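You operate a simulated robot arm through the tools that you are given. There is no shell and no other tool. Be economical: measure what you need, move in short steps, check, and stop when the job is done.

The job below is to be done with a simulated robot arm. You get a single attempt, and the scene is never put back.

Task
Test the exit lamp: hold TEST until the display shows PASS.
Fine: undo the knob to open the box; shut it and tighten the knob again.

It is judged by the outcome, as a careful person would: the job done as asked, and still so three seconds after it is handed in. It fails if anything else is knocked over, pushed out of place, dropped, spilled or broken.

Robot
A 6-joint arm with a two-finger gripper, hanging from a carriage that runs on a gantry, over the field with the corners [-2035, 445], [-2050, -935], [50, -958], [65, 422] (x, y) and turns from -5.847 to 6.161 rad about z. Base frame: it is fixed where the carriage stands at the start and does not move with it; the origin is on the floor, on the carriage's upright axis, x ahead of it, y to its left, z up. Units: mm, rad, N and s.
With the tool pointing down near the work surface it reaches from about 560 to 640 mm from the robot's upright axis, wherever it stands. Its first joint turns from -2.897 to 2.897 rad. Places, roughly: test box door [800, 100, 1100]; test box knob [800, -100, 1100]; test button [900, 0, 1100]; test display [900, 100, 1200]. Payload 2.45 kg.
The TCP is the grasp point between the finger pads, 26 mm short of the fingertips. In the tool frame z runs along the fingers and y along their closing line. Largest opening 96 mm; the body of the gripper starts 69 mm behind the TCP.
Orientation is told as [roll, pitch, yaw] about the base's x, y, z axes, in that order, counted from this pose: with the fingers straight down and closing along the base's y, the tool's x points along the base's -x, its y along +y and its z along -z.

Tools
- The arm moves only by the tool send_rows. Its argument "plan" is text: rows parted by semicolons, each of 7 numbers parted by spaces: the shift along the tool's x, y, z in mm, then the turn, a rotation vector about the tool's x, y, z in rad, then the finger opening in mm, from 0 to 96. In form: tx ty tz ax ay az gripper; .... A call has 1 to 10 rows; each row shifts and turns the commanded pose from where the row before left it, along the tool's axes as they then stand. Each row takes 0.2 s and may step no farther than 50 mm and 0.15 rad from the row before; otherwise, or with a gripper value out of range, the whole call is refused. Where a pose cannot be reached the arm comes as near as it can. A force on the tool above 60 N (or 10 N above the force at the start of the call, whichever is more), or a blocked arm, ends the call early, and 0.2 s more pass. Each finger halts on what it meets, pressing with about 38 N; the grip force reading is that of the motor and also rises with nothing between the fingers. The clock runs only during rows and for 0.2 s after the last one: add rows that do not move to give the fingers time. The reply holds the time, the measured pose of the TCP, the force on the tool along the base axes, the opening and the grip force, in the units named above and with some noise, with the torque about the TCP (base axes, N m) and any sound that the robot's microphone picked up, and new pictures: "show" is both (left out), scene, wrist or none.
- Cameras (640 x 400 px; columns grow to the right, rows downward): "scene" is now at [258.4, 4.7, 1694.3]; the picture's right is [0.08, -1.00, 0.00], its down [-0.90, -0.08, -0.42] and it looks along [0.42, 0.04, -0.91] (base axes); focal length 252 px, centre (320, 200). "wrist" rides on the gripper at [82, 3, -98] in the tool frame; the picture's right is [-0.04, 1.00, 0.00], its down [-0.73, -0.03, -0.68] and it looks along [-0.68, -0.03, 0.73] (tool axes); focal length 256 px, centre (320, 200). There is no depth. A picture from a camera that has moved, and an enlarged one, comes with that camera's place and axes in the base frame and with its lens.
- raise_lower(by): slides the trunk up (or, below 0, down) by that many mm; the arm and the scene camera ride with it, the base frame stays. It gives what a move gives, with no picture.
- drive_base(legs): drives the robot by 1 to 6 legs, each [ahead, left, turn to the left] in mm, mm and rad, along the robot's own axes; the way and the turn of a leg run together, so that a leg with both is an arc; at most 1500 mm and 3.142 rad a leg. The arm and the cameras ride along, it lands a little off, and it stops where it bumps. It keeps to its track: a leg is cut to what the track allows. It gives what a move gives, and a new picture of the scene camera.
- head_to(pan, tilt): turns the head with the scene camera to pan (to the left, within 2.705 rad either way) and tilt (down, from -0.506 to 1.204), counted from straight ahead of the robot. It gives what a move gives, and a new picture of the scene camera.
- enlarge(camera, box): a new picture of the part [left, top, right, bottom] of that camera's present view, enlarged. It takes no simulated time.
- close_job(): hands the job in; it is judged then, once.

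Work in short steps. Places have to be worked out from the pictures, the camera data and where the tool is seen: move nearer, look again, correct. Check each grasp and each placing, and mend what went wrong. You have 120 turns and 260 pictures in all, those below and enlarged ones among them. Open the gripper and draw the arm clear of the work before you hand the job in, unless the task says otherwise; then end with one line.

The tools are called after ">>>" as a command line: name --argument value ..., lists and objects as JSON in quotes. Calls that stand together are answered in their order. send_rows: Moves the arm, as the interface text tells. Its arguments: {"type":"object","properties":{"plan":{"type":"string"},"show":{"type":"string","enum":["both","scene","wrist","none"]}},"required":["plan"]} The other tools are called the same way: raise_lower (by) slides the trunk up or down; drive_base (legs) drives the base; head_to (pan, tilt) turns the head that bears the scene camera; enlarge (camera, box) takes an enlarged picture of a part of a camera's view; close_job () hands the job in.

At the start:

```text
time: 0.0
ee_pos: [391.8, 45.6, 1000.4]
orientation: [0.0, 0.0, -0.001]
ft_force: [0.0, 1.1, -0.2]
moment: [0.01, 0.01, -0.01]
grip_width: 95.9
grip_force: 0.1
trunk travel left (down, up): [-431.0, 171.0]
robot x, y, heading: [3.8, 0.7, 0.003]
head pan, tilt: [0.084, 1.138]
```

scene: 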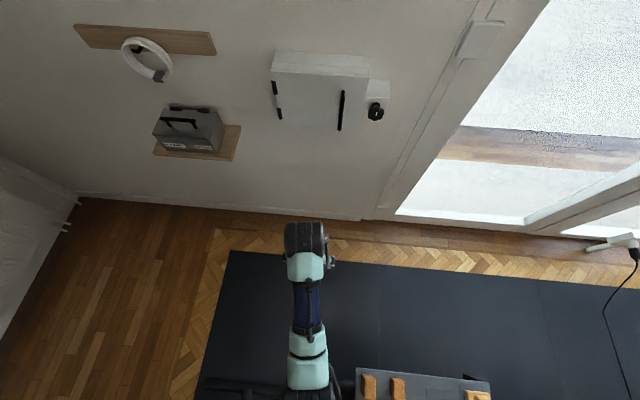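
wrist: 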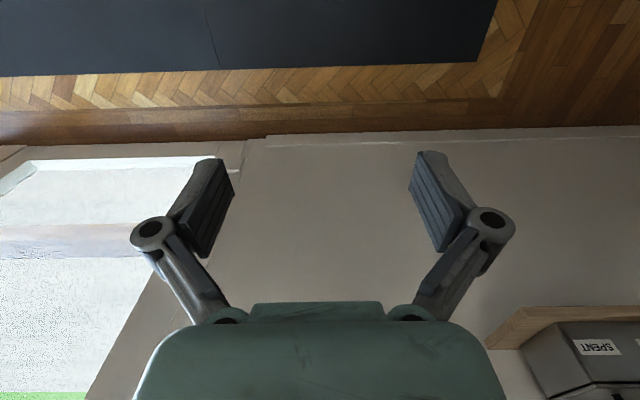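

The test box sits on the wall ahead, with a knob on its right. I turn the head up to look at it more squarely.

>>> head_to --pan 0.0 --tilt 0.75

```text
time: 0.9
ee_pos: [391.8, 45.2, 998.5]
orientation: [-0.001, 0.0, 0.0]
ft_force: [0.0, 0.1, -0.7]
moment: [0.0, 0.04, 0.01]
grip_width: 96.1
grip_force: 0.1
trunk travel left (down, up): [-431.0, 171.0]
robot x, y, heading: [-1.9, -2.8, 0.003]
head pan, tilt: [0.0, 0.75]
camera scene: at [281.0, -0.4, 1722.3], right [0.0, -1.0, 0.0], down [-0.68, 0.0, -0.73], along [0.73, 0.0, -0.68], focal length 252 px, centre (320, 200)
```

scene: 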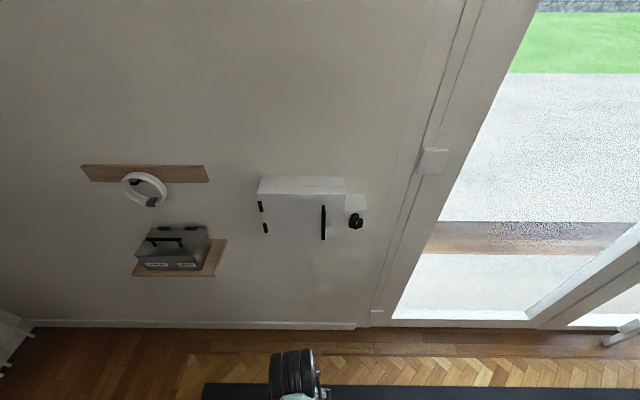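

>>> enlarge --camera "scene" --box '[240, 160, 400, 260]'

>>> enlarge --camera "scene" --box '[60, 140, 260, 290]'

```text
4.00 times, centred on (320, 210) of scene
camera zoom: at [281.0, -0.4, 1722.3], right [0.0, -1.0, 0.0], down [-0.68, 0.0, -0.73], along [0.73, 0.0, -0.68], focal length 1007 px, centre (320, 160)
```

zoom: 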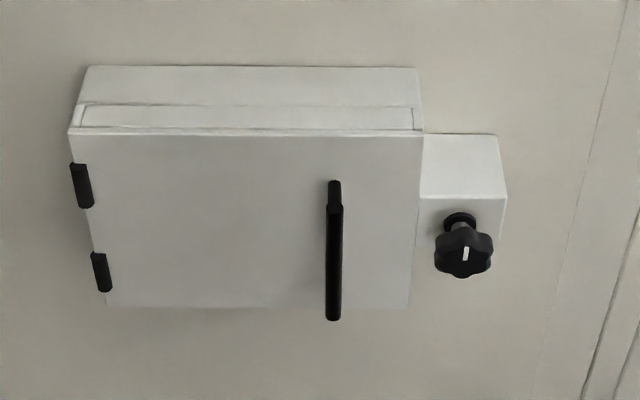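

```text
2.67 times, centred on (160, 215) of scene
camera zoom: at [281.0, -0.4, 1722.3], right [0.0, -1.0, 0.0], down [-0.68, 0.0, -0.73], along [0.73, 0.0, -0.68], focal length 672 px, centre (747, 160)
```

zoom: 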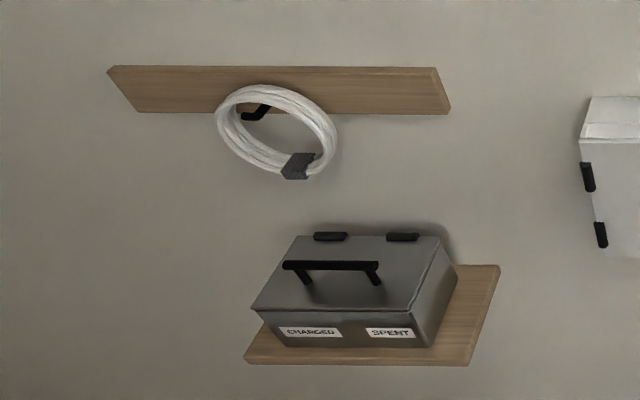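

I turn the tool toward the wall (fingers to +x) while moving a little forward and up.

>>> send_rows --plan "-10 0 -10 0 -0.15 0 60; -11.5 0 -8.5 0 -0.15 0 60; -12.5 0 -6.6 0 -0.15 0 60; -13.3 0 -4.6 0 -0.15 0 60; -13.9 0 -2.6 0 -0.15 0 60; -14.1 0 -0.5 0 -0.15 0 60; -14 0 1.6 0 -0.15 0 60; -13.6 0 3.7 0 -0.15 0 60; -12.9 0 5.7 0 -0.15 0 60; -12 0 7.5 0 -0.15 0 60"

```text
time: 3.1
ee_pos: [493.2, 47.0, 1100.2]
orientation: [0.008, -1.503, -0.008]
ft_force: [-0.3, -0.3, -0.7]
moment: [0.01, -0.01, -0.01]
grip_width: 59.9
grip_force: 0.0
trunk travel left (down, up): [-431.0, 171.0]
robot x, y, heading: [1.9, -1.6, 0.001]
head pan, tilt: [0.0, 0.75]
camera scene: at [281.1, -0.4, 1722.4], right [0.0, -1.0, 0.0], down [-0.68, 0.0, -0.73], along [0.73, 0.0, -0.68], focal length 252 px, centre (320, 200)
camera wrist: at [389.0, 49.8, 1026.0], right [0.0, 1.0, 0.04], down [-0.63, -0.03, 0.78], along [0.78, -0.03, 0.63], focal length 256 px, centre (320, 200)
```

scene: 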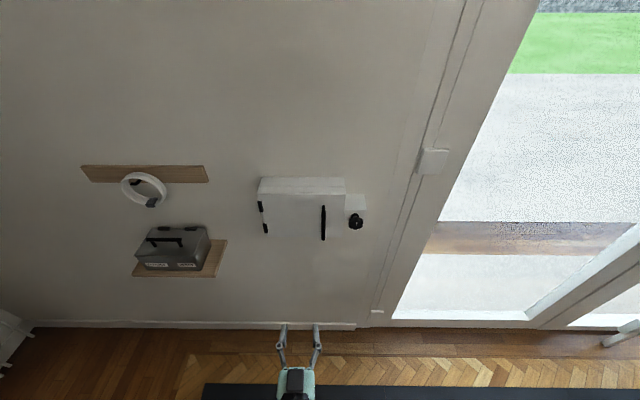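
wrist: 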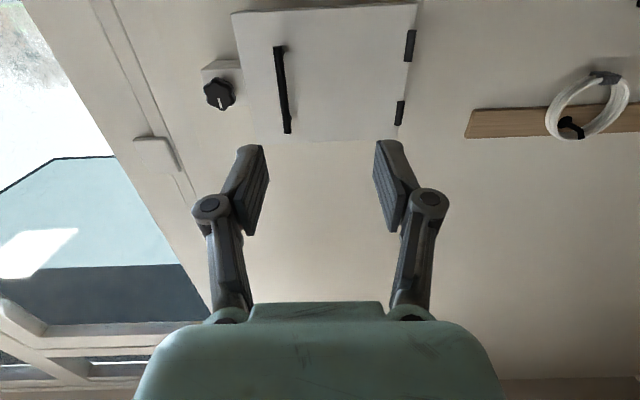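

Triangulating from both views puts the knob at about (804, -115, 1142), and the handle at about (795, -11, z 1081–1208). I line up in front of the knob, stopping short at x≈680.

>>> send_rows --plan "0 0 0 0 -0.068 0 70; -8.4 -32 37 0 0 0 80; -8.4 -32 37 0 0 0 80; -8.4 -32 37 0 0 0 80; -8.4 -32 37 0 0 0 80; -8.4 -32 37 0 0 0 80"

```text
time: 4.5
ee_pos: [676.7, -110.3, 1142.7]
orientation: [0.051, -1.567, -0.049]
ft_force: [-0.5, 1.1, -0.3]
moment: [0.01, -0.01, -0.05]
grip_width: 80.2
grip_force: 0.0
trunk travel left (down, up): [-431.0, 171.0]
robot x, y, heading: [3.0, 1.3, 0.002]
head pan, tilt: [0.0, 0.75]
camera scene: at [281.0, -0.4, 1722.4], right [0.0, -1.0, 0.0], down [-0.68, 0.0, -0.73], along [0.73, 0.0, -0.68], focal length 252 px, centre (320, 200)
camera wrist: at [578.4, -107.7, 1062.5], right [0.0, 1.0, 0.04], down [-0.68, -0.03, 0.74], along [0.74, -0.03, 0.68], focal length 256 px, centre (320, 200)
```

scene: 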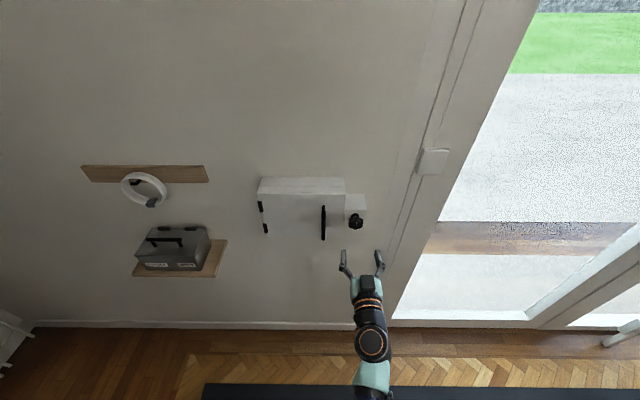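
wrist: 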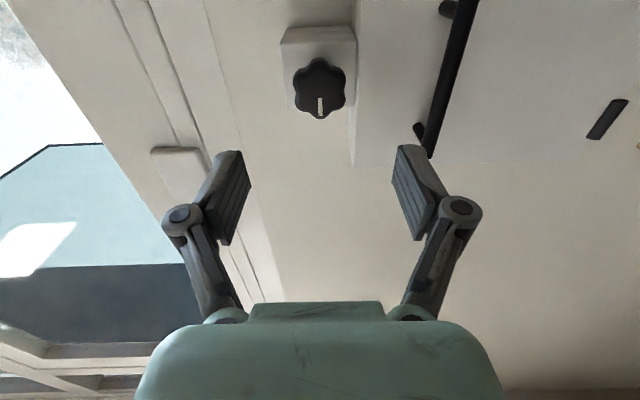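

The knob lines up at about y=-112, z=1140 and is about 44 mm across. I narrow the fingers to 62 and advance to x≈785.

>>> send_rows --plan "2 -1.7 30 0 0 0 62; 0 0 30 0 0 0 62; 0 0 30 0 0 0 62; 0 0 18 0 0 0 62"

>>> enlarge --camera "wrist" --box '[220, 20, 420, 220]'

>>> enlarge --camera "scene" --box '[310, 180, 410, 260]'

```text
time: 5.5
ee_pos: [779.8, -116.0, 1143.0]
orientation: [0.023, -1.566, -0.023]
ft_force: [-0.9, 0.8, 0.2]
moment: [0.01, -0.04, -0.01]
grip_width: 61.9
grip_force: 0.1
out of reach, approached as far as the arm can: row 4
trunk travel left (down, up): [-431.0, 171.0]
robot x, y, heading: [-1.6, -1.6, 0.005]
head pan, tilt: [0.0, 0.75]
camera scene: at [280.9, -0.4, 1722.3], right [0.0, -1.0, 0.0], down [-0.68, 0.0, -0.73], along [0.73, 0.0, -0.68], focal length 252 px, centre (320, 200)
camera wrist: at [680.7, -113.0, 1063.2], right [0.0, 1.0, 0.04], down [-0.68, -0.03, 0.74], along [0.74, -0.03, 0.68], focal length 256 px, centre (320, 200)
```

scene: 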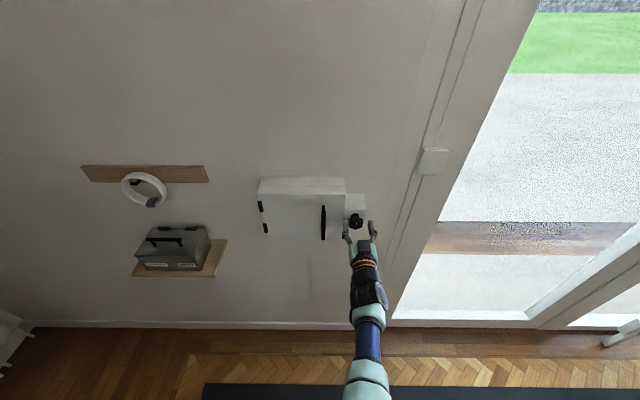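
wrist: 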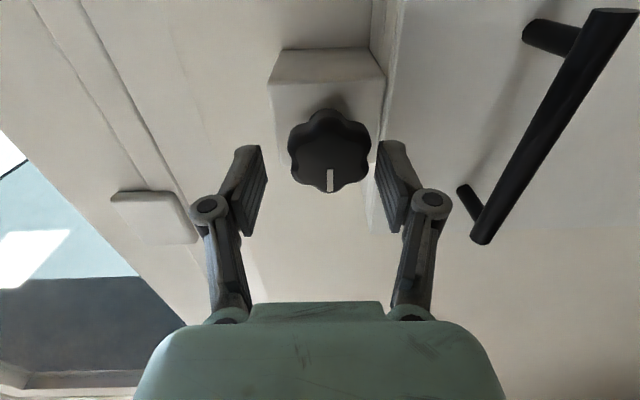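

```text
2.00 times, centred on (320, 120) of wrist
camera zoom: at [680.7, -113.0, 1063.2], right [0.0, 1.0, 0.04], down [-0.68, -0.03, 0.74], along [0.74, -0.03, 0.68], focal length 512 px, centre (320, 360)
```

zoom: 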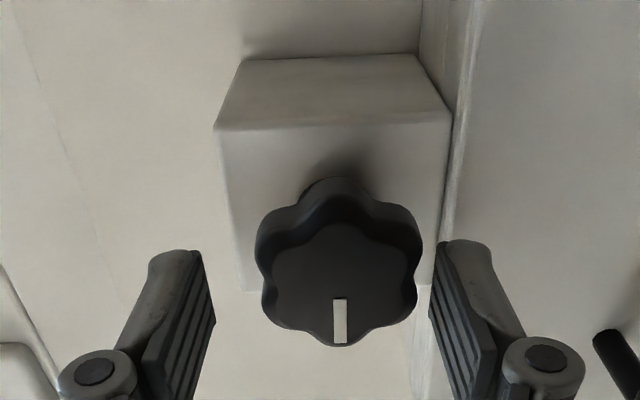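

```text
5.00 times, centred on (360, 220) of scene
camera zoom: at [280.9, -0.4, 1722.3], right [0.0, -1.0, 0.0], down [-0.68, 0.0, -0.73], along [0.73, 0.0, -0.68], focal length 1259 px, centre (120, 100)
```

zoom: 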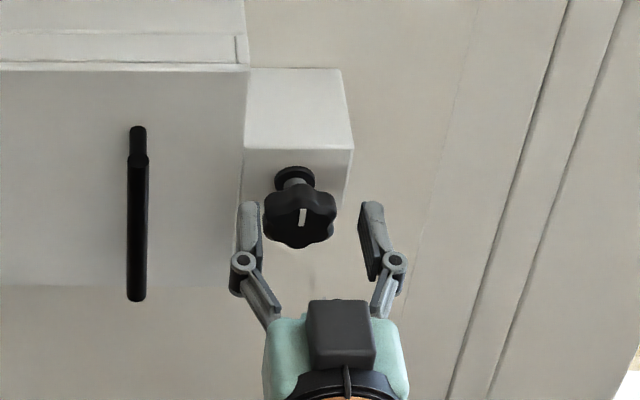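

The arm ran out of reach at x≈780, so I back the fingers off and drive the carriage forward about 55 mm.

>>> send_rows --plan "0 0 -40 0 0 0 62; 0 0 -40 0 0 0 62; 0 0 -10 0 0 0 62" --show "none"

>>> drive_base --legs '[[55, 0, 0]]'

```text
time: 6.3
ee_pos: [689.9, -118.1, 1146.5]
orientation: [0.059, -1.568, -0.061]
ft_force: [0.8, -0.1, 0.2]
moment: [0.0, -0.03, -0.02]
grip_width: 62.3
grip_force: 0.0
trunk travel left (down, up): [-431.0, 171.0]
robot x, y, heading: [1.9, 4.1, 0.0]
head pan, tilt: [0.0, 0.75]
```

```text
time: 7.2
ee_pos: [746.1, -118.9, 1145.0]
orientation: [-0.004, -1.566, 0.001]
ft_force: [0.3, -0.2, 0.0]
moment: [0.01, 0.0, 0.0]
grip_width: 61.9
grip_force: 0.2
trunk travel left (down, up): [-431.0, 171.0]
robot x, y, heading: [58.1, 1.7, 0.001]
head pan, tilt: [0.0, 0.75]
camera scene: at [336.8, -0.6, 1722.4], right [0.0, -1.0, 0.0], down [-0.68, 0.0, -0.73], along [0.73, 0.0, -0.68], focal length 252 px, centre (320, 200)
```

scene: 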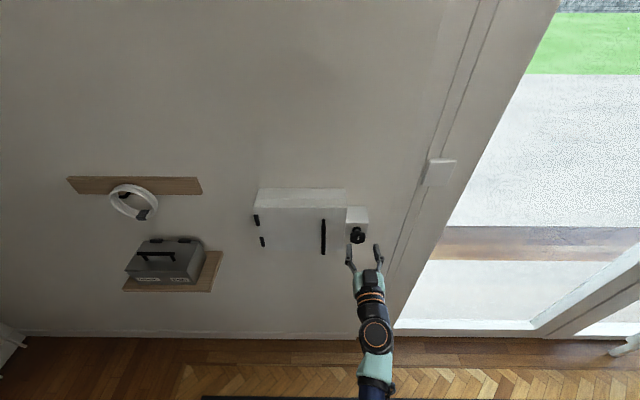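

Now to advance along the tool to x≈792, correcting to y≈-112 and z≈1141.

>>> send_rows --plan "3 6 20 0 0 0 62; 0 0 20 0 0 0 62; 0 0 6 0 0 0 62"

>>> enlarge --camera "wrist" --box '[220, 70, 420, 270]'

>>> enlarge --camera "scene" --box '[310, 190, 410, 270]'

```text
time: 8.0
ee_pos: [792.8, -114.1, 1142.4]
orientation: [-0.083, -1.568, 0.084]
ft_force: [0.0, -0.2, -0.2]
moment: [0.03, 0.0, 0.0]
grip_width: 62.1
grip_force: 0.1
trunk travel left (down, up): [-431.0, 171.0]
robot x, y, heading: [54.3, -1.8, 0.001]
head pan, tilt: [0.0, 0.75]
camera scene: at [336.9, -0.6, 1722.4], right [0.0, -1.0, 0.0], down [-0.68, 0.0, -0.73], along [0.73, 0.0, -0.68], focal length 252 px, centre (320, 200)
camera wrist: at [693.5, -110.5, 1062.1], right [0.0, 1.0, 0.04], down [-0.68, -0.03, 0.74], along [0.74, -0.03, 0.68], focal length 256 px, centre (320, 200)
```

scene: 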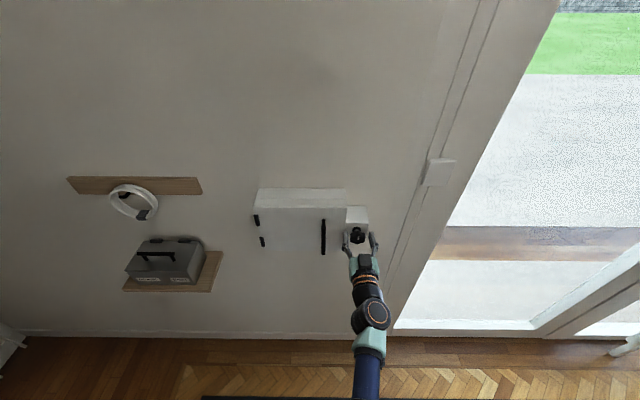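
wrist: 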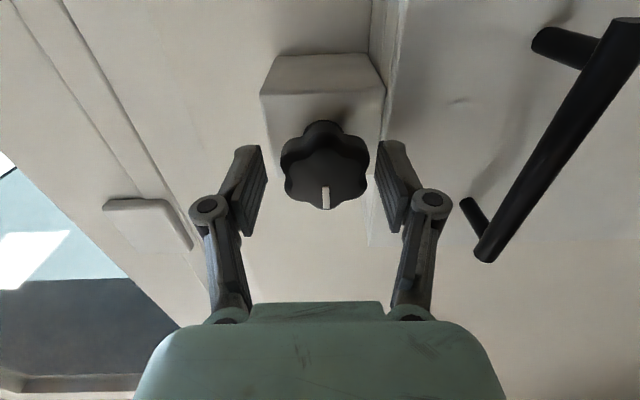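

```text
2.00 times, centred on (320, 170) of wrist
camera zoom: at [693.5, -110.5, 1062.1], right [0.0, 1.0, 0.04], down [-0.68, -0.03, 0.74], along [0.74, -0.03, 0.68], focal length 512 px, centre (320, 260)
```

zoom: 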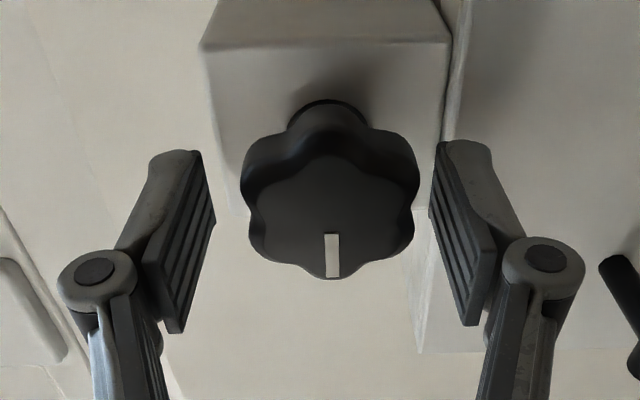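

```text
5.00 times, centred on (360, 230) of scene
camera zoom: at [336.9, -0.6, 1722.4], right [0.0, -1.0, 0.0], down [-0.68, 0.0, -0.73], along [0.73, 0.0, -0.68], focal length 1259 px, centre (120, 50)
```

zoom: 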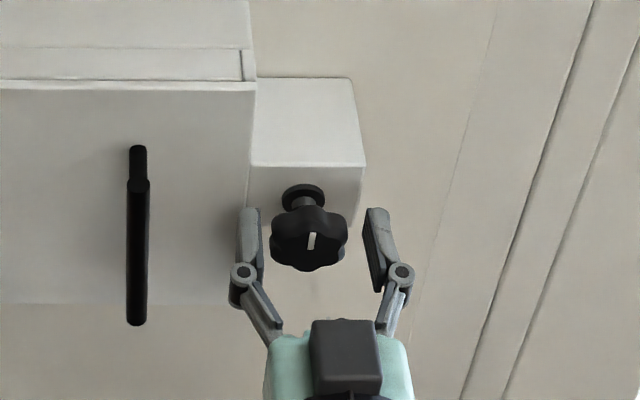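

The pads overlap the knob (front ≈795, tips ≈819). I close on it with a small correction in y.

>>> send_rows --plan "0 2 2 0 0 0 50; 0 0 0 0 0 0 36; 0 0 0 0 0 0 36"

>>> enlarge --camera "wrist" --box '[220, 70, 420, 270]'

```text
time: 8.8
ee_pos: [794.7, -110.0, 1141.8]
orientation: [-0.023, -1.567, 0.026]
ft_force: [0.7, 1.6, 2.0]
moment: [-0.06, 0.05, -0.13]
grip_width: 40.3
grip_force: 45.1
trunk travel left (down, up): [-431.0, 171.0]
robot x, y, heading: [57.1, 3.9, 0.0]
head pan, tilt: [0.0, 0.75]
camera scene: at [336.8, -0.4, 1722.4], right [0.0, -1.0, 0.0], down [-0.68, 0.0, -0.73], along [0.73, 0.0, -0.68], focal length 252 px, centre (320, 200)
camera wrist: at [696.0, -107.9, 1062.4], right [0.0, 1.0, 0.04], down [-0.68, -0.03, 0.74], along [0.74, -0.03, 0.68], focal length 256 px, centre (320, 200)
```

scene: 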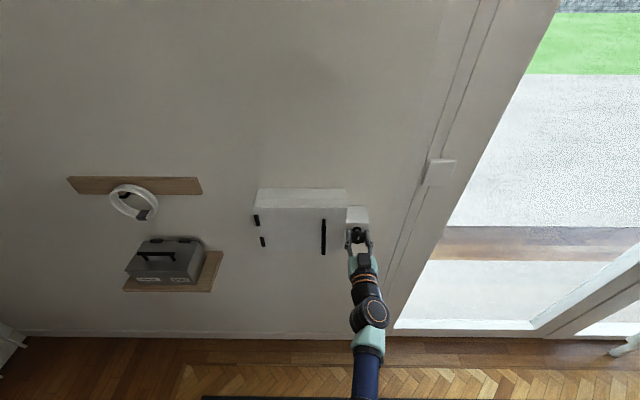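
wrist: 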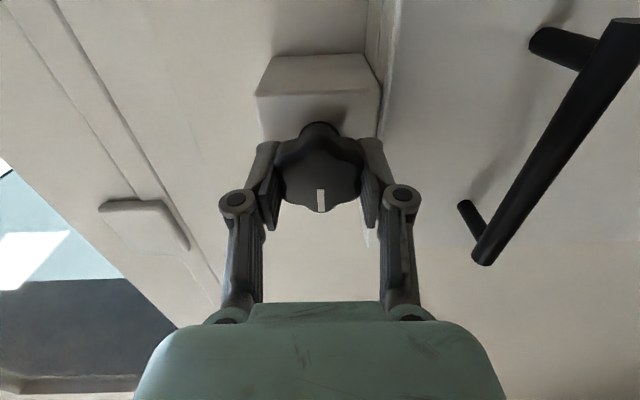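

```text
2.00 times, centred on (320, 170) of wrist
camera zoom: at [696.0, -107.9, 1062.4], right [0.0, 1.0, 0.04], down [-0.68, -0.03, 0.74], along [0.74, -0.03, 0.68], focal length 512 px, centre (320, 260)
```

zoom: 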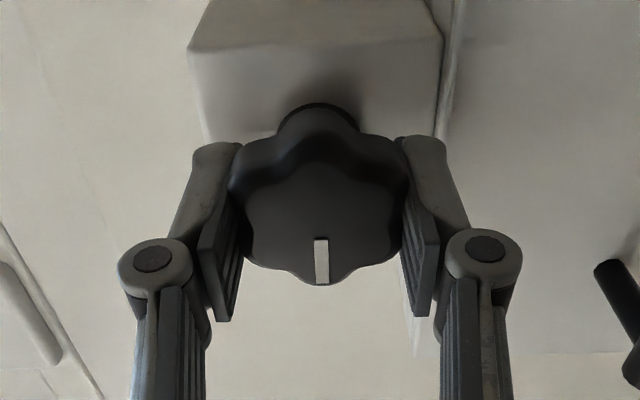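

Held firmly at 40 mm. I turn it counter-clockwise as seen from the front (negative about tool z) in a few rows, watching torque.

>>> send_rows --plan "0 0 0 0 0 -0.12 36; 0 0 0 0 0 -0.12 36; 0 0 0 0 0 -0.12 36; 0 0 0 0 0 -0.12 36" --show "wrist"

```text
time: 9.8
ee_pos: [793.3, -108.8, 1142.4]
orientation: [-1.565, -1.091, 1.566]
ft_force: [-5.0, 10.3, 5.1]
moment: [0.23, 0.17, -0.3]
grip_width: 40.4
grip_force: 44.7
trunk travel left (down, up): [-431.0, 171.0]
robot x, y, heading: [60.3, -0.3, -0.003]
head pan, tilt: [0.0, 0.75]
camera wrist: at [696.0, -144.9, 1069.7], right [0.0, 0.9, -0.43], down [-0.68, 0.31, 0.67], along [0.74, 0.29, 0.61], focal length 256 px, centre (320, 200)
```

wrist: 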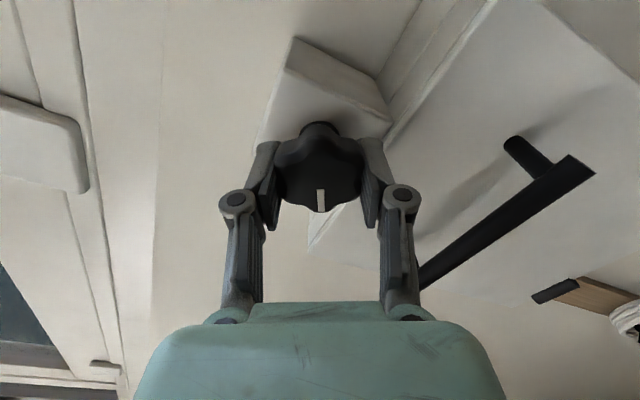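

The knob follows with little torque, so I continue turning.

>>> send_rows --plan "0 0 0 0 0 -0.14 36; 0 0 0 0 0 -0.14 36; 0 0 0 0 0 -0.14 36; 0 0 0 0 0 -0.14 36; 0 0 0 0 0 -0.14 36; 0 0 0 0 0 -0.14 36; 0 0 0 0 0 -0.14 36; 0 0 0 0 0 -0.14 36"

```text
time: 11.2
ee_pos: [789.4, -108.8, 1140.7]
orientation: [-1.551, -0.279, 1.567]
ft_force: [18.9, 4.4, -9.8]
moment: [0.09, -0.31, -0.19]
grip_width: 40.5
grip_force: 44.8
out of reach, approached as far as the arm can: row 6, 7
trunk travel left (down, up): [-431.0, 171.0]
robot x, y, heading: [56.5, -1.1, 0.002]
head pan, tilt: [0.0, 0.75]
stopped in row 7: the force on the tool passed its limit at 112 N (the readings are from after the stop); the commanded pose is now the measured one
camera scene: at [338.7, 0.0, 1723.1], right [0.0, -1.0, 0.0], down [-0.68, 0.0, -0.73], along [0.73, 0.0, -0.68], focal length 252 px, centre (320, 200)
camera wrist: at [691.4, -186.2, 1118.4], right [-0.02, 0.31, -0.95], down [-0.68, 0.7, 0.24], along [0.74, 0.65, 0.2], focal length 256 px, centre (320, 200)
```

scene: 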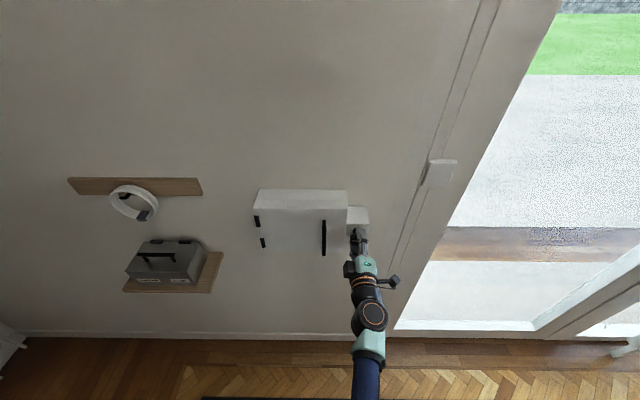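
wrist: 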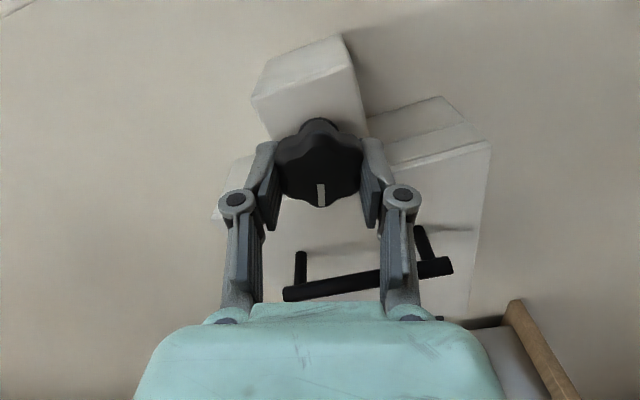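

The last wrist joint seems to have reached its limit after about 75° of turn. I release, back off straight and look at the knob.

>>> send_rows --plan "0 0 0 0 0 0 64; 0 0 0 0 0 0 64; 0 0 -30 0 0 0 64; 0 0 -30 0 0 0 64"

>>> enlarge --camera "scene" --box '[310, 190, 410, 270]'

```text
time: 12.2
ee_pos: [728.6, -109.1, 1141.3]
orientation: [-1.551, -0.277, 1.564]
ft_force: [0.0, 0.3, 1.1]
moment: [0.03, 0.0, 0.02]
grip_width: 64.2
grip_force: 0.1
trunk travel left (down, up): [-431.0, 171.0]
robot x, y, heading: [57.0, 0.1, -0.003]
head pan, tilt: [0.0, 0.75]
camera scene: at [337.5, -0.4, 1722.4], right [0.0, -1.0, 0.0], down [-0.68, 0.0, -0.73], along [0.73, 0.0, -0.68], focal length 252 px, centre (320, 200)
camera wrist: at [629.3, -186.4, 1119.5], right [-0.02, 0.31, -0.95], down [-0.67, 0.7, 0.24], along [0.74, 0.65, 0.2], focal length 256 px, centre (320, 200)
```

scene: 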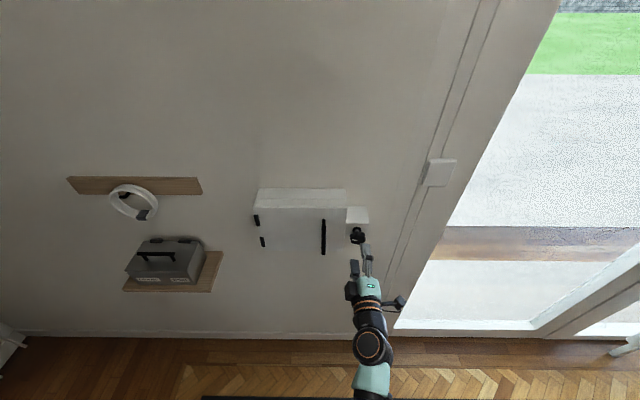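
wrist: 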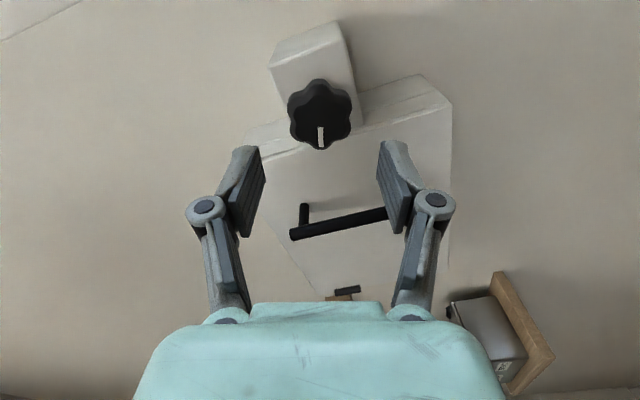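

```text
5.00 times, centred on (360, 230) of scene
camera zoom: at [337.5, -0.4, 1722.4], right [0.0, -1.0, 0.0], down [-0.68, 0.0, -0.73], along [0.73, 0.0, -0.68], focal length 1259 px, centre (120, 50)
```

zoom: 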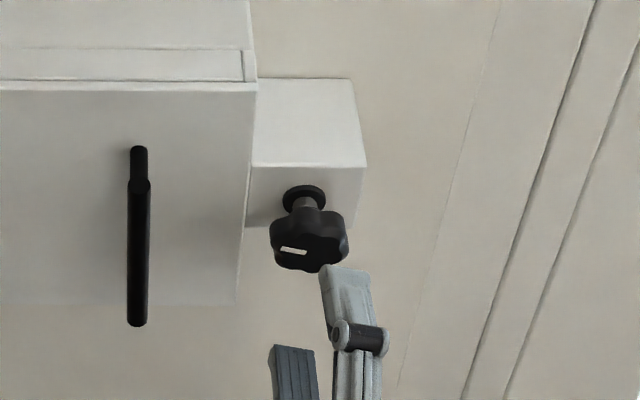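

The mark now points left (~75° undone). I rewind the wrist the other way, by a multiple of 60°, for a longer stroke.

>>> send_rows --plan "0 0 0 0 0 0.15 64; 0 0 0 0 0 0.15 64; 0 0 0 0 0 0.15 64; 0 0 0 0 0 0.15 64; 0 0 0 0 0 0.15 64; 0 0 0 0 0 0.15 64; 0 0 0 0 0 0.15 64; 0 0 0 0 0 0.15 64; 0 0 0 0 0 0.15 64; 0 0 0 0 0 0.15 64" --show "none"

>>> send_rows --plan "0 0 0 0 0 0.15 64; 0 0 0 0 0 0.15 64; 0 0 0 0 0 0.15 64; 0 0 0 0 0 0.15 64; 0 0 0 0 0 0.15 64; 0 0 0 0 0 0.15 64; 0 0 0 0 0 0.15 64; 0 0 0 0 0 0.15 64; 0 0 0 0 0 0.15 64; 0 0 0 0 0 0.15 64" --show "none"

>>> send_rows --plan "0 0 0 0 0 0.15 64; 0 0 0 0 0 0.15 64; 0 0 0 0 0 0.15 64; 0 0 0 0 0 0.15 64; 0 0 0 0 0 0.15 64; 0 0 0 0 0 0.15 64; 0 0 0 0 0 0.15 64; 0 0 0 0 0 0.14 64"

```text
time: 14.4
ee_pos: [727.3, -108.9, 1140.9]
orientation: [1.471, -1.363, -1.474]
ft_force: [-0.2, -0.4, -0.1]
moment: [-0.03, 0.01, 0.01]
grip_width: 63.9
grip_force: 0.1
trunk travel left (down, up): [-431.0, 171.0]
robot x, y, heading: [56.5, 0.1, 0.002]
head pan, tilt: [0.0, 0.75]
```

```text
time: 16.6
ee_pos: [728.6, -110.8, 1142.5]
orientation: [1.551, 0.137, -1.575]
ft_force: [0.1, -0.3, 0.1]
moment: [0.0, 0.02, -0.02]
grip_width: 64.5
grip_force: 0.0
trunk travel left (down, up): [-431.0, 171.0]
robot x, y, heading: [55.2, -0.5, 0.001]
head pan, tilt: [0.0, 0.75]
```

```text
time: 18.4
ee_pos: [727.9, -109.6, 1143.1]
orientation: [1.487, 1.326, -1.652]
ft_force: [0.1, -0.4, 0.4]
moment: [0.0, 0.02, 0.03]
grip_width: 64.0
grip_force: 0.0
trunk travel left (down, up): [-431.0, 171.0]
robot x, y, heading: [57.8, 2.3, -0.0]
head pan, tilt: [0.0, 0.75]
camera scene: at [337.6, -0.5, 1722.4], right [0.0, -1.0, 0.0], down [-0.68, 0.0, -0.73], along [0.73, 0.0, -0.68], focal length 252 px, centre (320, 200)
camera wrist: at [631.6, -93.8, 1225.7], right [0.0, -0.98, 0.2], down [-0.69, -0.15, -0.7], along [0.72, -0.14, -0.68], focal length 256 px, centre (320, 200)
```

scene: 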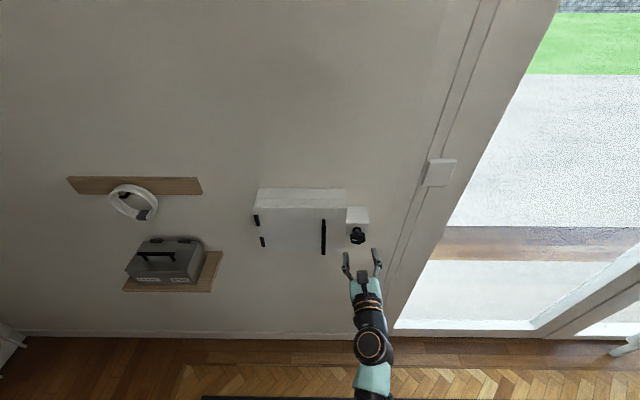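
wrist: 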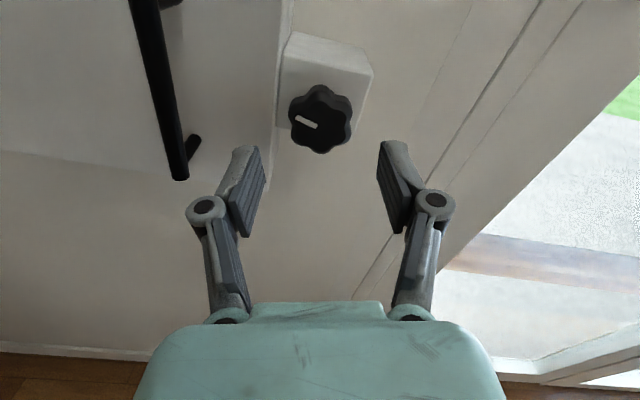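

The wrist rewound freely. I advance and grip again, then turn in slow rows.

>>> send_rows --plan "0 0 30 0 0 0 64; 0 0 30 0 0 0 64; 0 0 4 0 0 0 52; 0 0 0 0 0 0 36; 0 0 0 0 0 0 36" --show "wrist"

```text
time: 19.6
ee_pos: [793.7, -110.2, 1141.0]
orientation: [1.485, 1.323, -1.654]
ft_force: [0.7, -1.1, -1.7]
moment: [0.1, 0.1, -0.29]
grip_width: 40.4
grip_force: 44.7
trunk travel left (down, up): [-431.0, 171.0]
robot x, y, heading: [58.2, -1.0, -0.004]
head pan, tilt: [0.0, 0.75]
camera wrist: at [696.6, -94.2, 1223.8], right [0.0, -0.98, 0.2], down [-0.69, -0.15, -0.7], along [0.72, -0.14, -0.68], focal length 256 px, centre (320, 200)
```

wrist: 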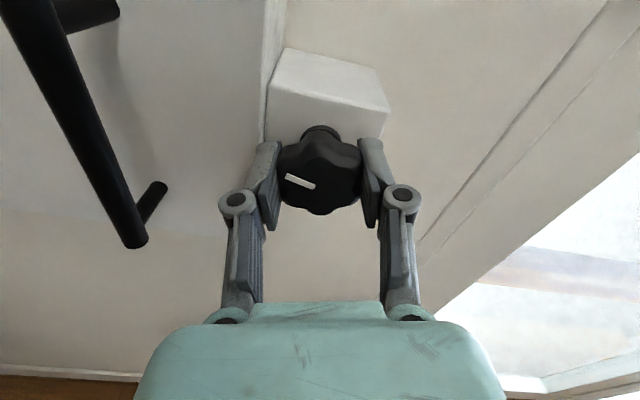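

Gripped well. Turning counter-clockwise again, with slight outward relief in case the screw backs out.

>>> send_rows --plan "0 0 0 0 0 -0.14 36; 0 0 0 0 0 -0.14 36; 0 0 0 0 0 -0.14 36; 0 0 0 0 0 -0.14 36; 0 0 0 0 0 -0.14 36; 0 0 0 0 0 -0.14 36; 0 0 0 0 0 -0.14 36; 0 0 0 0 0 -0.14 36; 0 0 0 0 0 -0.14 36; 0 0 0 0 0 -0.14 36" --show "wrist"

```text
time: 21.8
ee_pos: [793.4, -110.5, 1139.9]
orientation: [1.549, -0.077, -1.569]
ft_force: [8.9, 0.9, -7.9]
moment: [0.03, -0.26, -0.9]
grip_width: 40.2
grip_force: 45.1
trunk travel left (down, up): [-431.0, 171.0]
robot x, y, heading: [57.0, 0.6, 0.003]
head pan, tilt: [0.0, 0.75]
camera wrist: at [694.0, -28.8, 1140.1], right [0.02, 0.04, 1.0], down [-0.68, -0.73, 0.04], along [0.73, -0.68, 0.01], focal length 256 px, centre (320, 200)
```

wrist: 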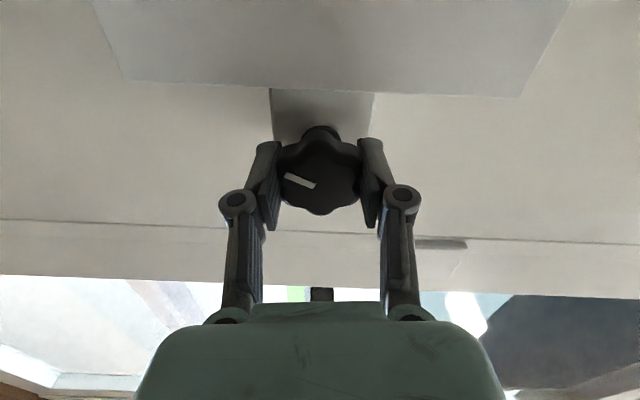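

>>> send_rows --plan "0 0 0 0 0 -0.14 36; 0 0 0 0 0 -0.14 36; 0 0 0 0 0 -0.14 36; 0 0 0 0 0 -0.14 36; 0 0 0 0 0 -0.14 36; 0 0 0 0 0 -0.14 36; 0 0 0 0 0 -0.14 36; 0 0 0 0 0 -0.14 36; 0 0 0 0 0 -0.14 36; 0 0 0 0 0 -0.14 36" --show "wrist"

```text
time: 24.0
ee_pos: [790.5, -110.7, 1139.4]
orientation: [1.353, -1.475, -1.353]
ft_force: [10.8, -5.9, -19.9]
moment: [0.05, 0.59, -0.46]
grip_width: 40.5
grip_force: 45.3
trunk travel left (down, up): [-431.0, 171.0]
robot x, y, heading: [53.9, -1.4, 0.004]
head pan, tilt: [0.0, 0.75]
camera wrist: at [691.3, -100.1, 1061.9], right [0.0, 0.99, 0.13], down [-0.66, -0.1, 0.74], along [0.75, -0.09, 0.66], focal length 256 px, centre (320, 200)
```

wrist: 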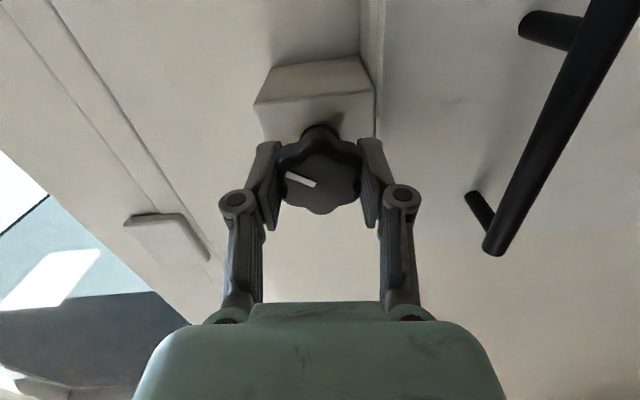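

>>> send_rows --plan "0 0 0 0 0 -0.14 36; 0 0 0 0 0 -0.14 36; 0 0 0 0 0 -0.14 36; 0 0 0 0 0 -0.14 36; 0 0 0 0 0 -0.14 36; 0 0 0 0 0 -0.14 36; 0 0 0 0 0 -0.14 36; 0 0 0 0 0 -0.1 36" --show "wrist"

```text
time: 25.8
ee_pos: [791.5, -110.5, 1139.4]
orientation: [-1.547, -0.583, 1.556]
ft_force: [-2.1, -5.4, -9.5]
moment: [0.0, 0.17, -0.96]
grip_width: 40.6
grip_force: 44.9
trunk travel left (down, up): [-431.0, 171.0]
robot x, y, heading: [60.4, 0.4, -0.003]
head pan, tilt: [0.0, 0.75]
camera wrist: at [691.7, -177.5, 1095.5], right [-0.02, 0.58, -0.81], down [-0.67, 0.6, 0.44], along [0.74, 0.55, 0.38], focal length 256 px, centre (320, 200)
```

wrist: 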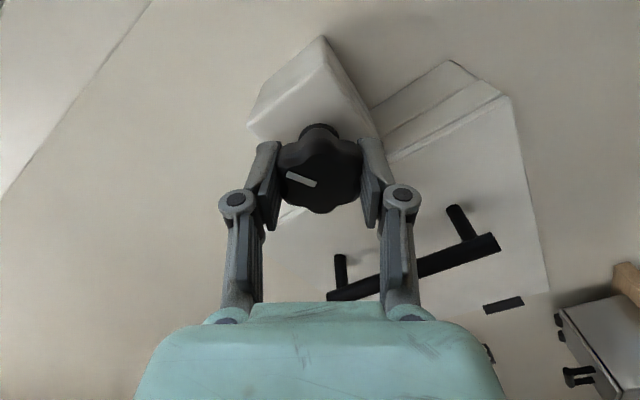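

About 5.2 rad undone in all; axial torque is near zero. I release, back off and inspect the knob and the door gap.

>>> send_rows --plan "0 0 0 0 0 0 64; 0 0 0 0 0 0 64; 0 0 -30 0 0 0 64; 0 0 -40 0 0 0 64" --show "wrist"

>>> enlarge --camera "scene" --box '[240, 175, 400, 275]'

```text
time: 26.8
ee_pos: [721.1, -111.0, 1140.1]
orientation: [-1.549, -0.585, 1.557]
ft_force: [0.1, 1.2, 0.2]
moment: [0.0, 0.02, 0.01]
grip_width: 64.0
grip_force: 0.1
trunk travel left (down, up): [-431.0, 171.0]
robot x, y, heading: [54.0, 2.4, 0.0]
head pan, tilt: [0.0, 0.75]
camera wrist: at [622.2, -177.7, 1096.1], right [-0.02, 0.59, -0.81], down [-0.67, 0.59, 0.44], along [0.74, 0.55, 0.38], focal length 256 px, centre (320, 200)
```

wrist: 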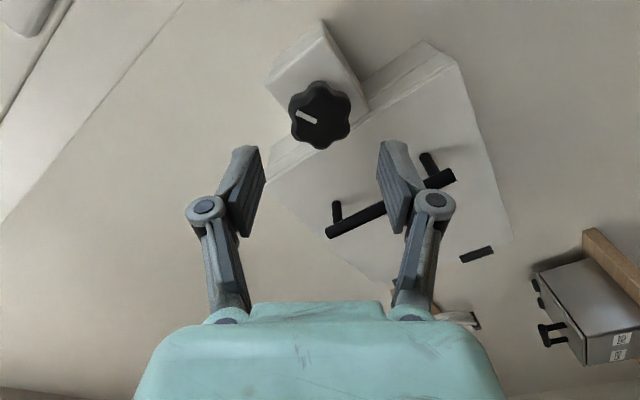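

```text
4.00 times, centred on (320, 225) of scene
camera zoom: at [337.6, -0.5, 1722.5], right [0.0, -1.0, 0.0], down [-0.68, 0.0, -0.73], along [0.73, 0.0, -0.68], focal length 1007 px, centre (320, 100)
```

zoom: 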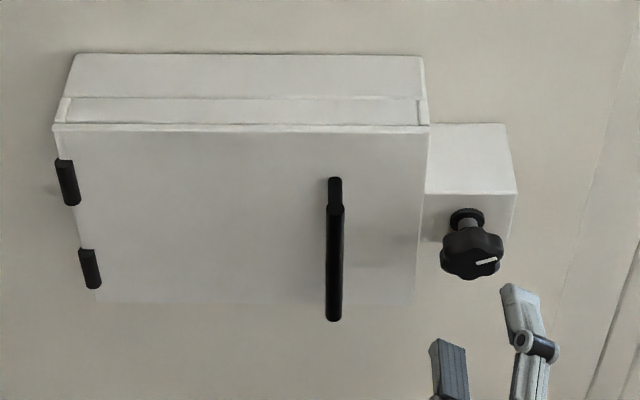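

The mark now points right and the knob moved freely. I bring the tool upright again and line up with the handle (bar at y≈-11).

>>> send_rows --plan "0 0 -10 0 0 0.14 64; 0 0 -10 0 0 0.14 64; 0 0 0 0 0 0.14 64; 0 0 0 0 0 0.14 64; 0 0 0 0 0 0.14 64; 0 0 0 0 0 0.14 64; 0 0 0 0 0 0.14 64; 0 49 0 0 0 0 64; 0 49 0 0 0 0 64"

>>> enlarge --camera "wrist" --box '[200, 0, 440, 200]'

```text
time: 28.8
ee_pos: [701.7, -10.4, 1139.6]
orientation: [-0.191, -1.553, 0.193]
ft_force: [0.0, -0.5, -0.2]
moment: [0.02, 0.01, 0.04]
grip_width: 63.8
grip_force: 0.1
trunk travel left (down, up): [-431.0, 171.0]
robot x, y, heading: [52.2, -3.5, -0.003]
head pan, tilt: [0.0, 0.75]
camera scene: at [337.6, -0.5, 1722.4], right [0.0, -1.0, 0.0], down [-0.68, 0.0, -0.73], along [0.73, 0.0, -0.68], focal length 252 px, centre (320, 200)
camera wrist: at [601.6, -8.3, 1060.8], right [0.0, 1.0, 0.04], down [-0.66, -0.03, 0.75], along [0.75, -0.02, 0.66], focal length 256 px, centre (320, 200)
```

scene: 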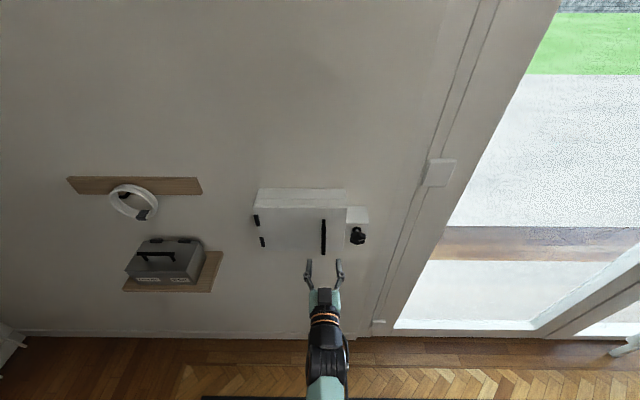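
wrist: 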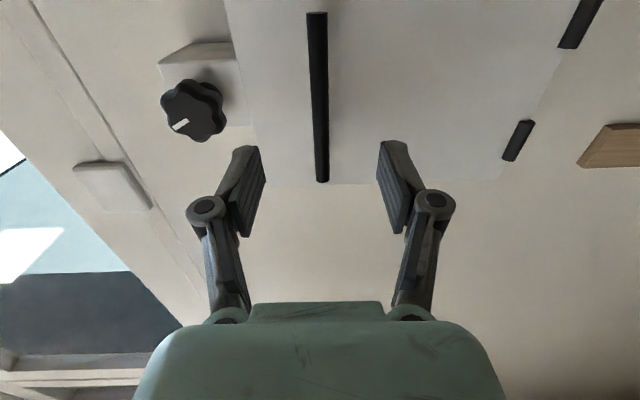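

```text
2.00 times, centred on (320, 100) of wrist
camera zoom: at [601.6, -8.3, 1060.8], right [0.0, 1.0, 0.04], down [-0.66, -0.03, 0.75], along [0.75, -0.02, 0.66], focal length 512 px, centre (320, 400)
```

zoom: 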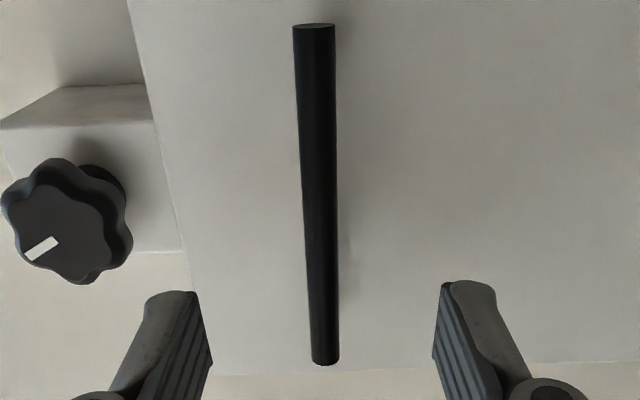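

The handle is a round bar at y≈-11, x≈795. I advance to x≈790 and close on it.

>>> send_rows --plan "0 0 30 0 0 0 50; 0 0 30 0 0 0 50; 0 0 28 0 0 0 50; 0 0 0 0 0 0 20; 0 0 0 0 0 0 6; 0 0 0 0 0 0 6"

```text
time: 30.2
ee_pos: [778.6, -10.2, 1136.6]
orientation: [-0.186, -1.551, 0.188]
ft_force: [0.9, -1.5, -1.5]
moment: [0.16, 0.12, -0.09]
grip_width: 11.4
grip_force: 38.8
out of reach, approached as far as the arm can: row 3
trunk travel left (down, up): [-431.0, 171.0]
robot x, y, heading: [57.4, -4.5, -0.002]
head pan, tilt: [0.0, 0.75]
camera scene: at [337.5, -0.6, 1722.3], right [0.0, -1.0, 0.0], down [-0.68, 0.0, -0.73], along [0.73, 0.0, -0.68], focal length 252 px, centre (320, 200)
camera wrist: at [678.4, -8.3, 1057.8], right [0.0, 1.0, 0.04], down [-0.66, -0.03, 0.75], along [0.75, -0.02, 0.66], focal length 256 px, centre (320, 200)
```

scene: 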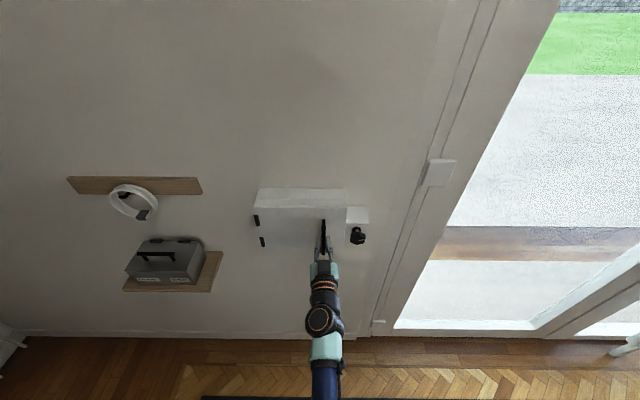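
wrist: 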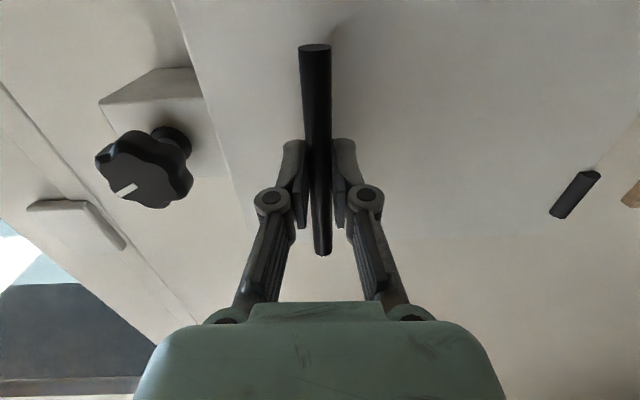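

Gripped the bar (11.4 mm). I pull gently along the door's arc (hinge ≈ (825, 183)) for a few small steps to see whether it is free.

>>> send_rows --plan "0 2.6 -9.7 0.05 0 0 4; 0 2.6 -9.7 0.05 0 0 4; 0 2.6 -9.7 0.05 0 0 4"

```text
time: 31.0
ee_pos: [759.6, -4.4, 1140.4]
orientation: [-1.076, -1.566, 0.968]
ft_force: [0.1, 1.0, -32.9]
moment: [0.18, 0.45, -0.01]
grip_width: 12.0
grip_force: 39.0
out of reach, approached as far as the arm can: row 1, 2
trunk travel left (down, up): [-431.0, 171.0]
robot x, y, heading: [58.1, -0.6, 0.004]
head pan, tilt: [0.0, 0.75]
camera scene: at [336.2, -0.3, 1721.4], right [0.0, -1.0, 0.0], down [-0.68, 0.0, -0.73], along [0.73, 0.0, -0.68], focal length 252 px, centre (320, 200)
camera wrist: at [661.7, 8.5, 1059.6], right [0.11, 0.99, 0.04], down [-0.68, 0.05, 0.74], along [0.73, -0.1, 0.68], focal length 256 px, centre (320, 200)
```

scene: 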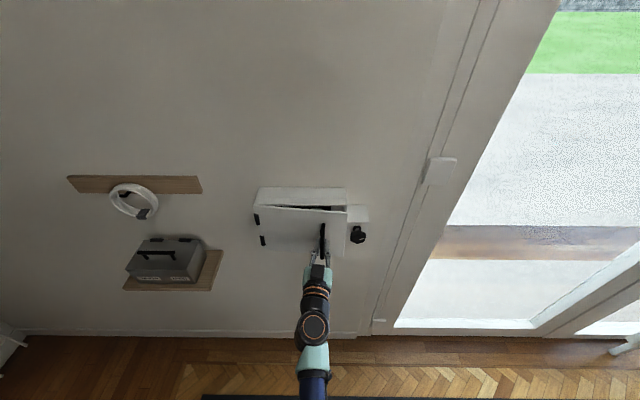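
wrist: 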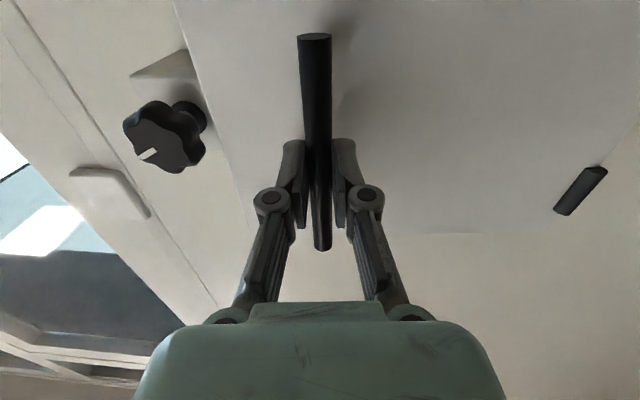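

The door is free and opening. I continue along the arc, easing the vertical load slightly.

>>> send_rows --plan "2 3.2 -11.6 0.06 0 0 4; 1 3.2 -11.6 0.06 0 0 4; 0 3.2 -11.6 0.06 0 0 4; 0 3.2 -11.6 0.06 0 0 4; 0 3.2 -11.6 0.06 0 0 4; 0 3.2 -11.6 0.06 0 0 4"

```text
time: 32.4
ee_pos: [698.8, 31.4, 1142.4]
orientation: [-2.821, -1.564, 2.351]
ft_force: [-3.0, -3.6, -16.0]
moment: [0.68, 0.96, -0.05]
grip_width: 11.7
grip_force: 38.7
trunk travel left (down, up): [-431.0, 171.0]
robot x, y, heading: [57.3, -1.6, 0.0]
head pan, tilt: [0.0, 0.75]
camera scene: at [336.7, -0.9, 1722.1], right [0.0, -1.0, 0.0], down [-0.68, 0.0, -0.73], along [0.73, 0.0, -0.68], focal length 252 px, centre (320, 200)
camera wrist: at [613.4, 77.3, 1059.8], right [0.45, 0.89, 0.04], down [-0.62, 0.28, 0.73], along [0.64, -0.35, 0.68], focal length 256 px, centre (320, 200)
```

scene: 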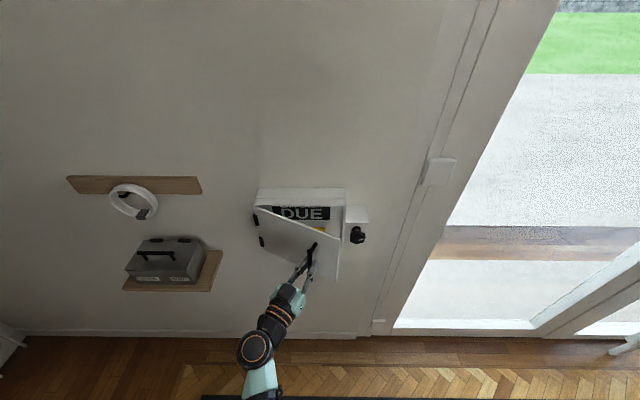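
wrist: 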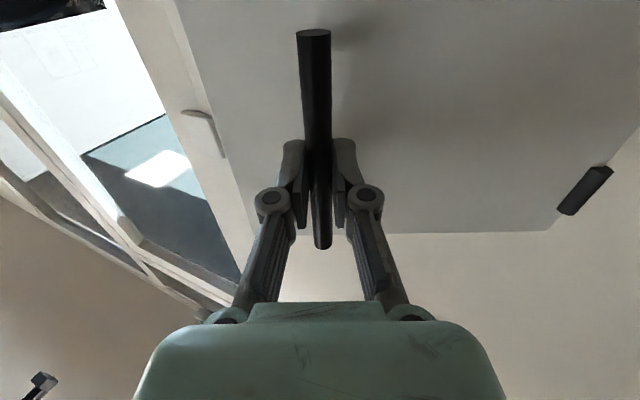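

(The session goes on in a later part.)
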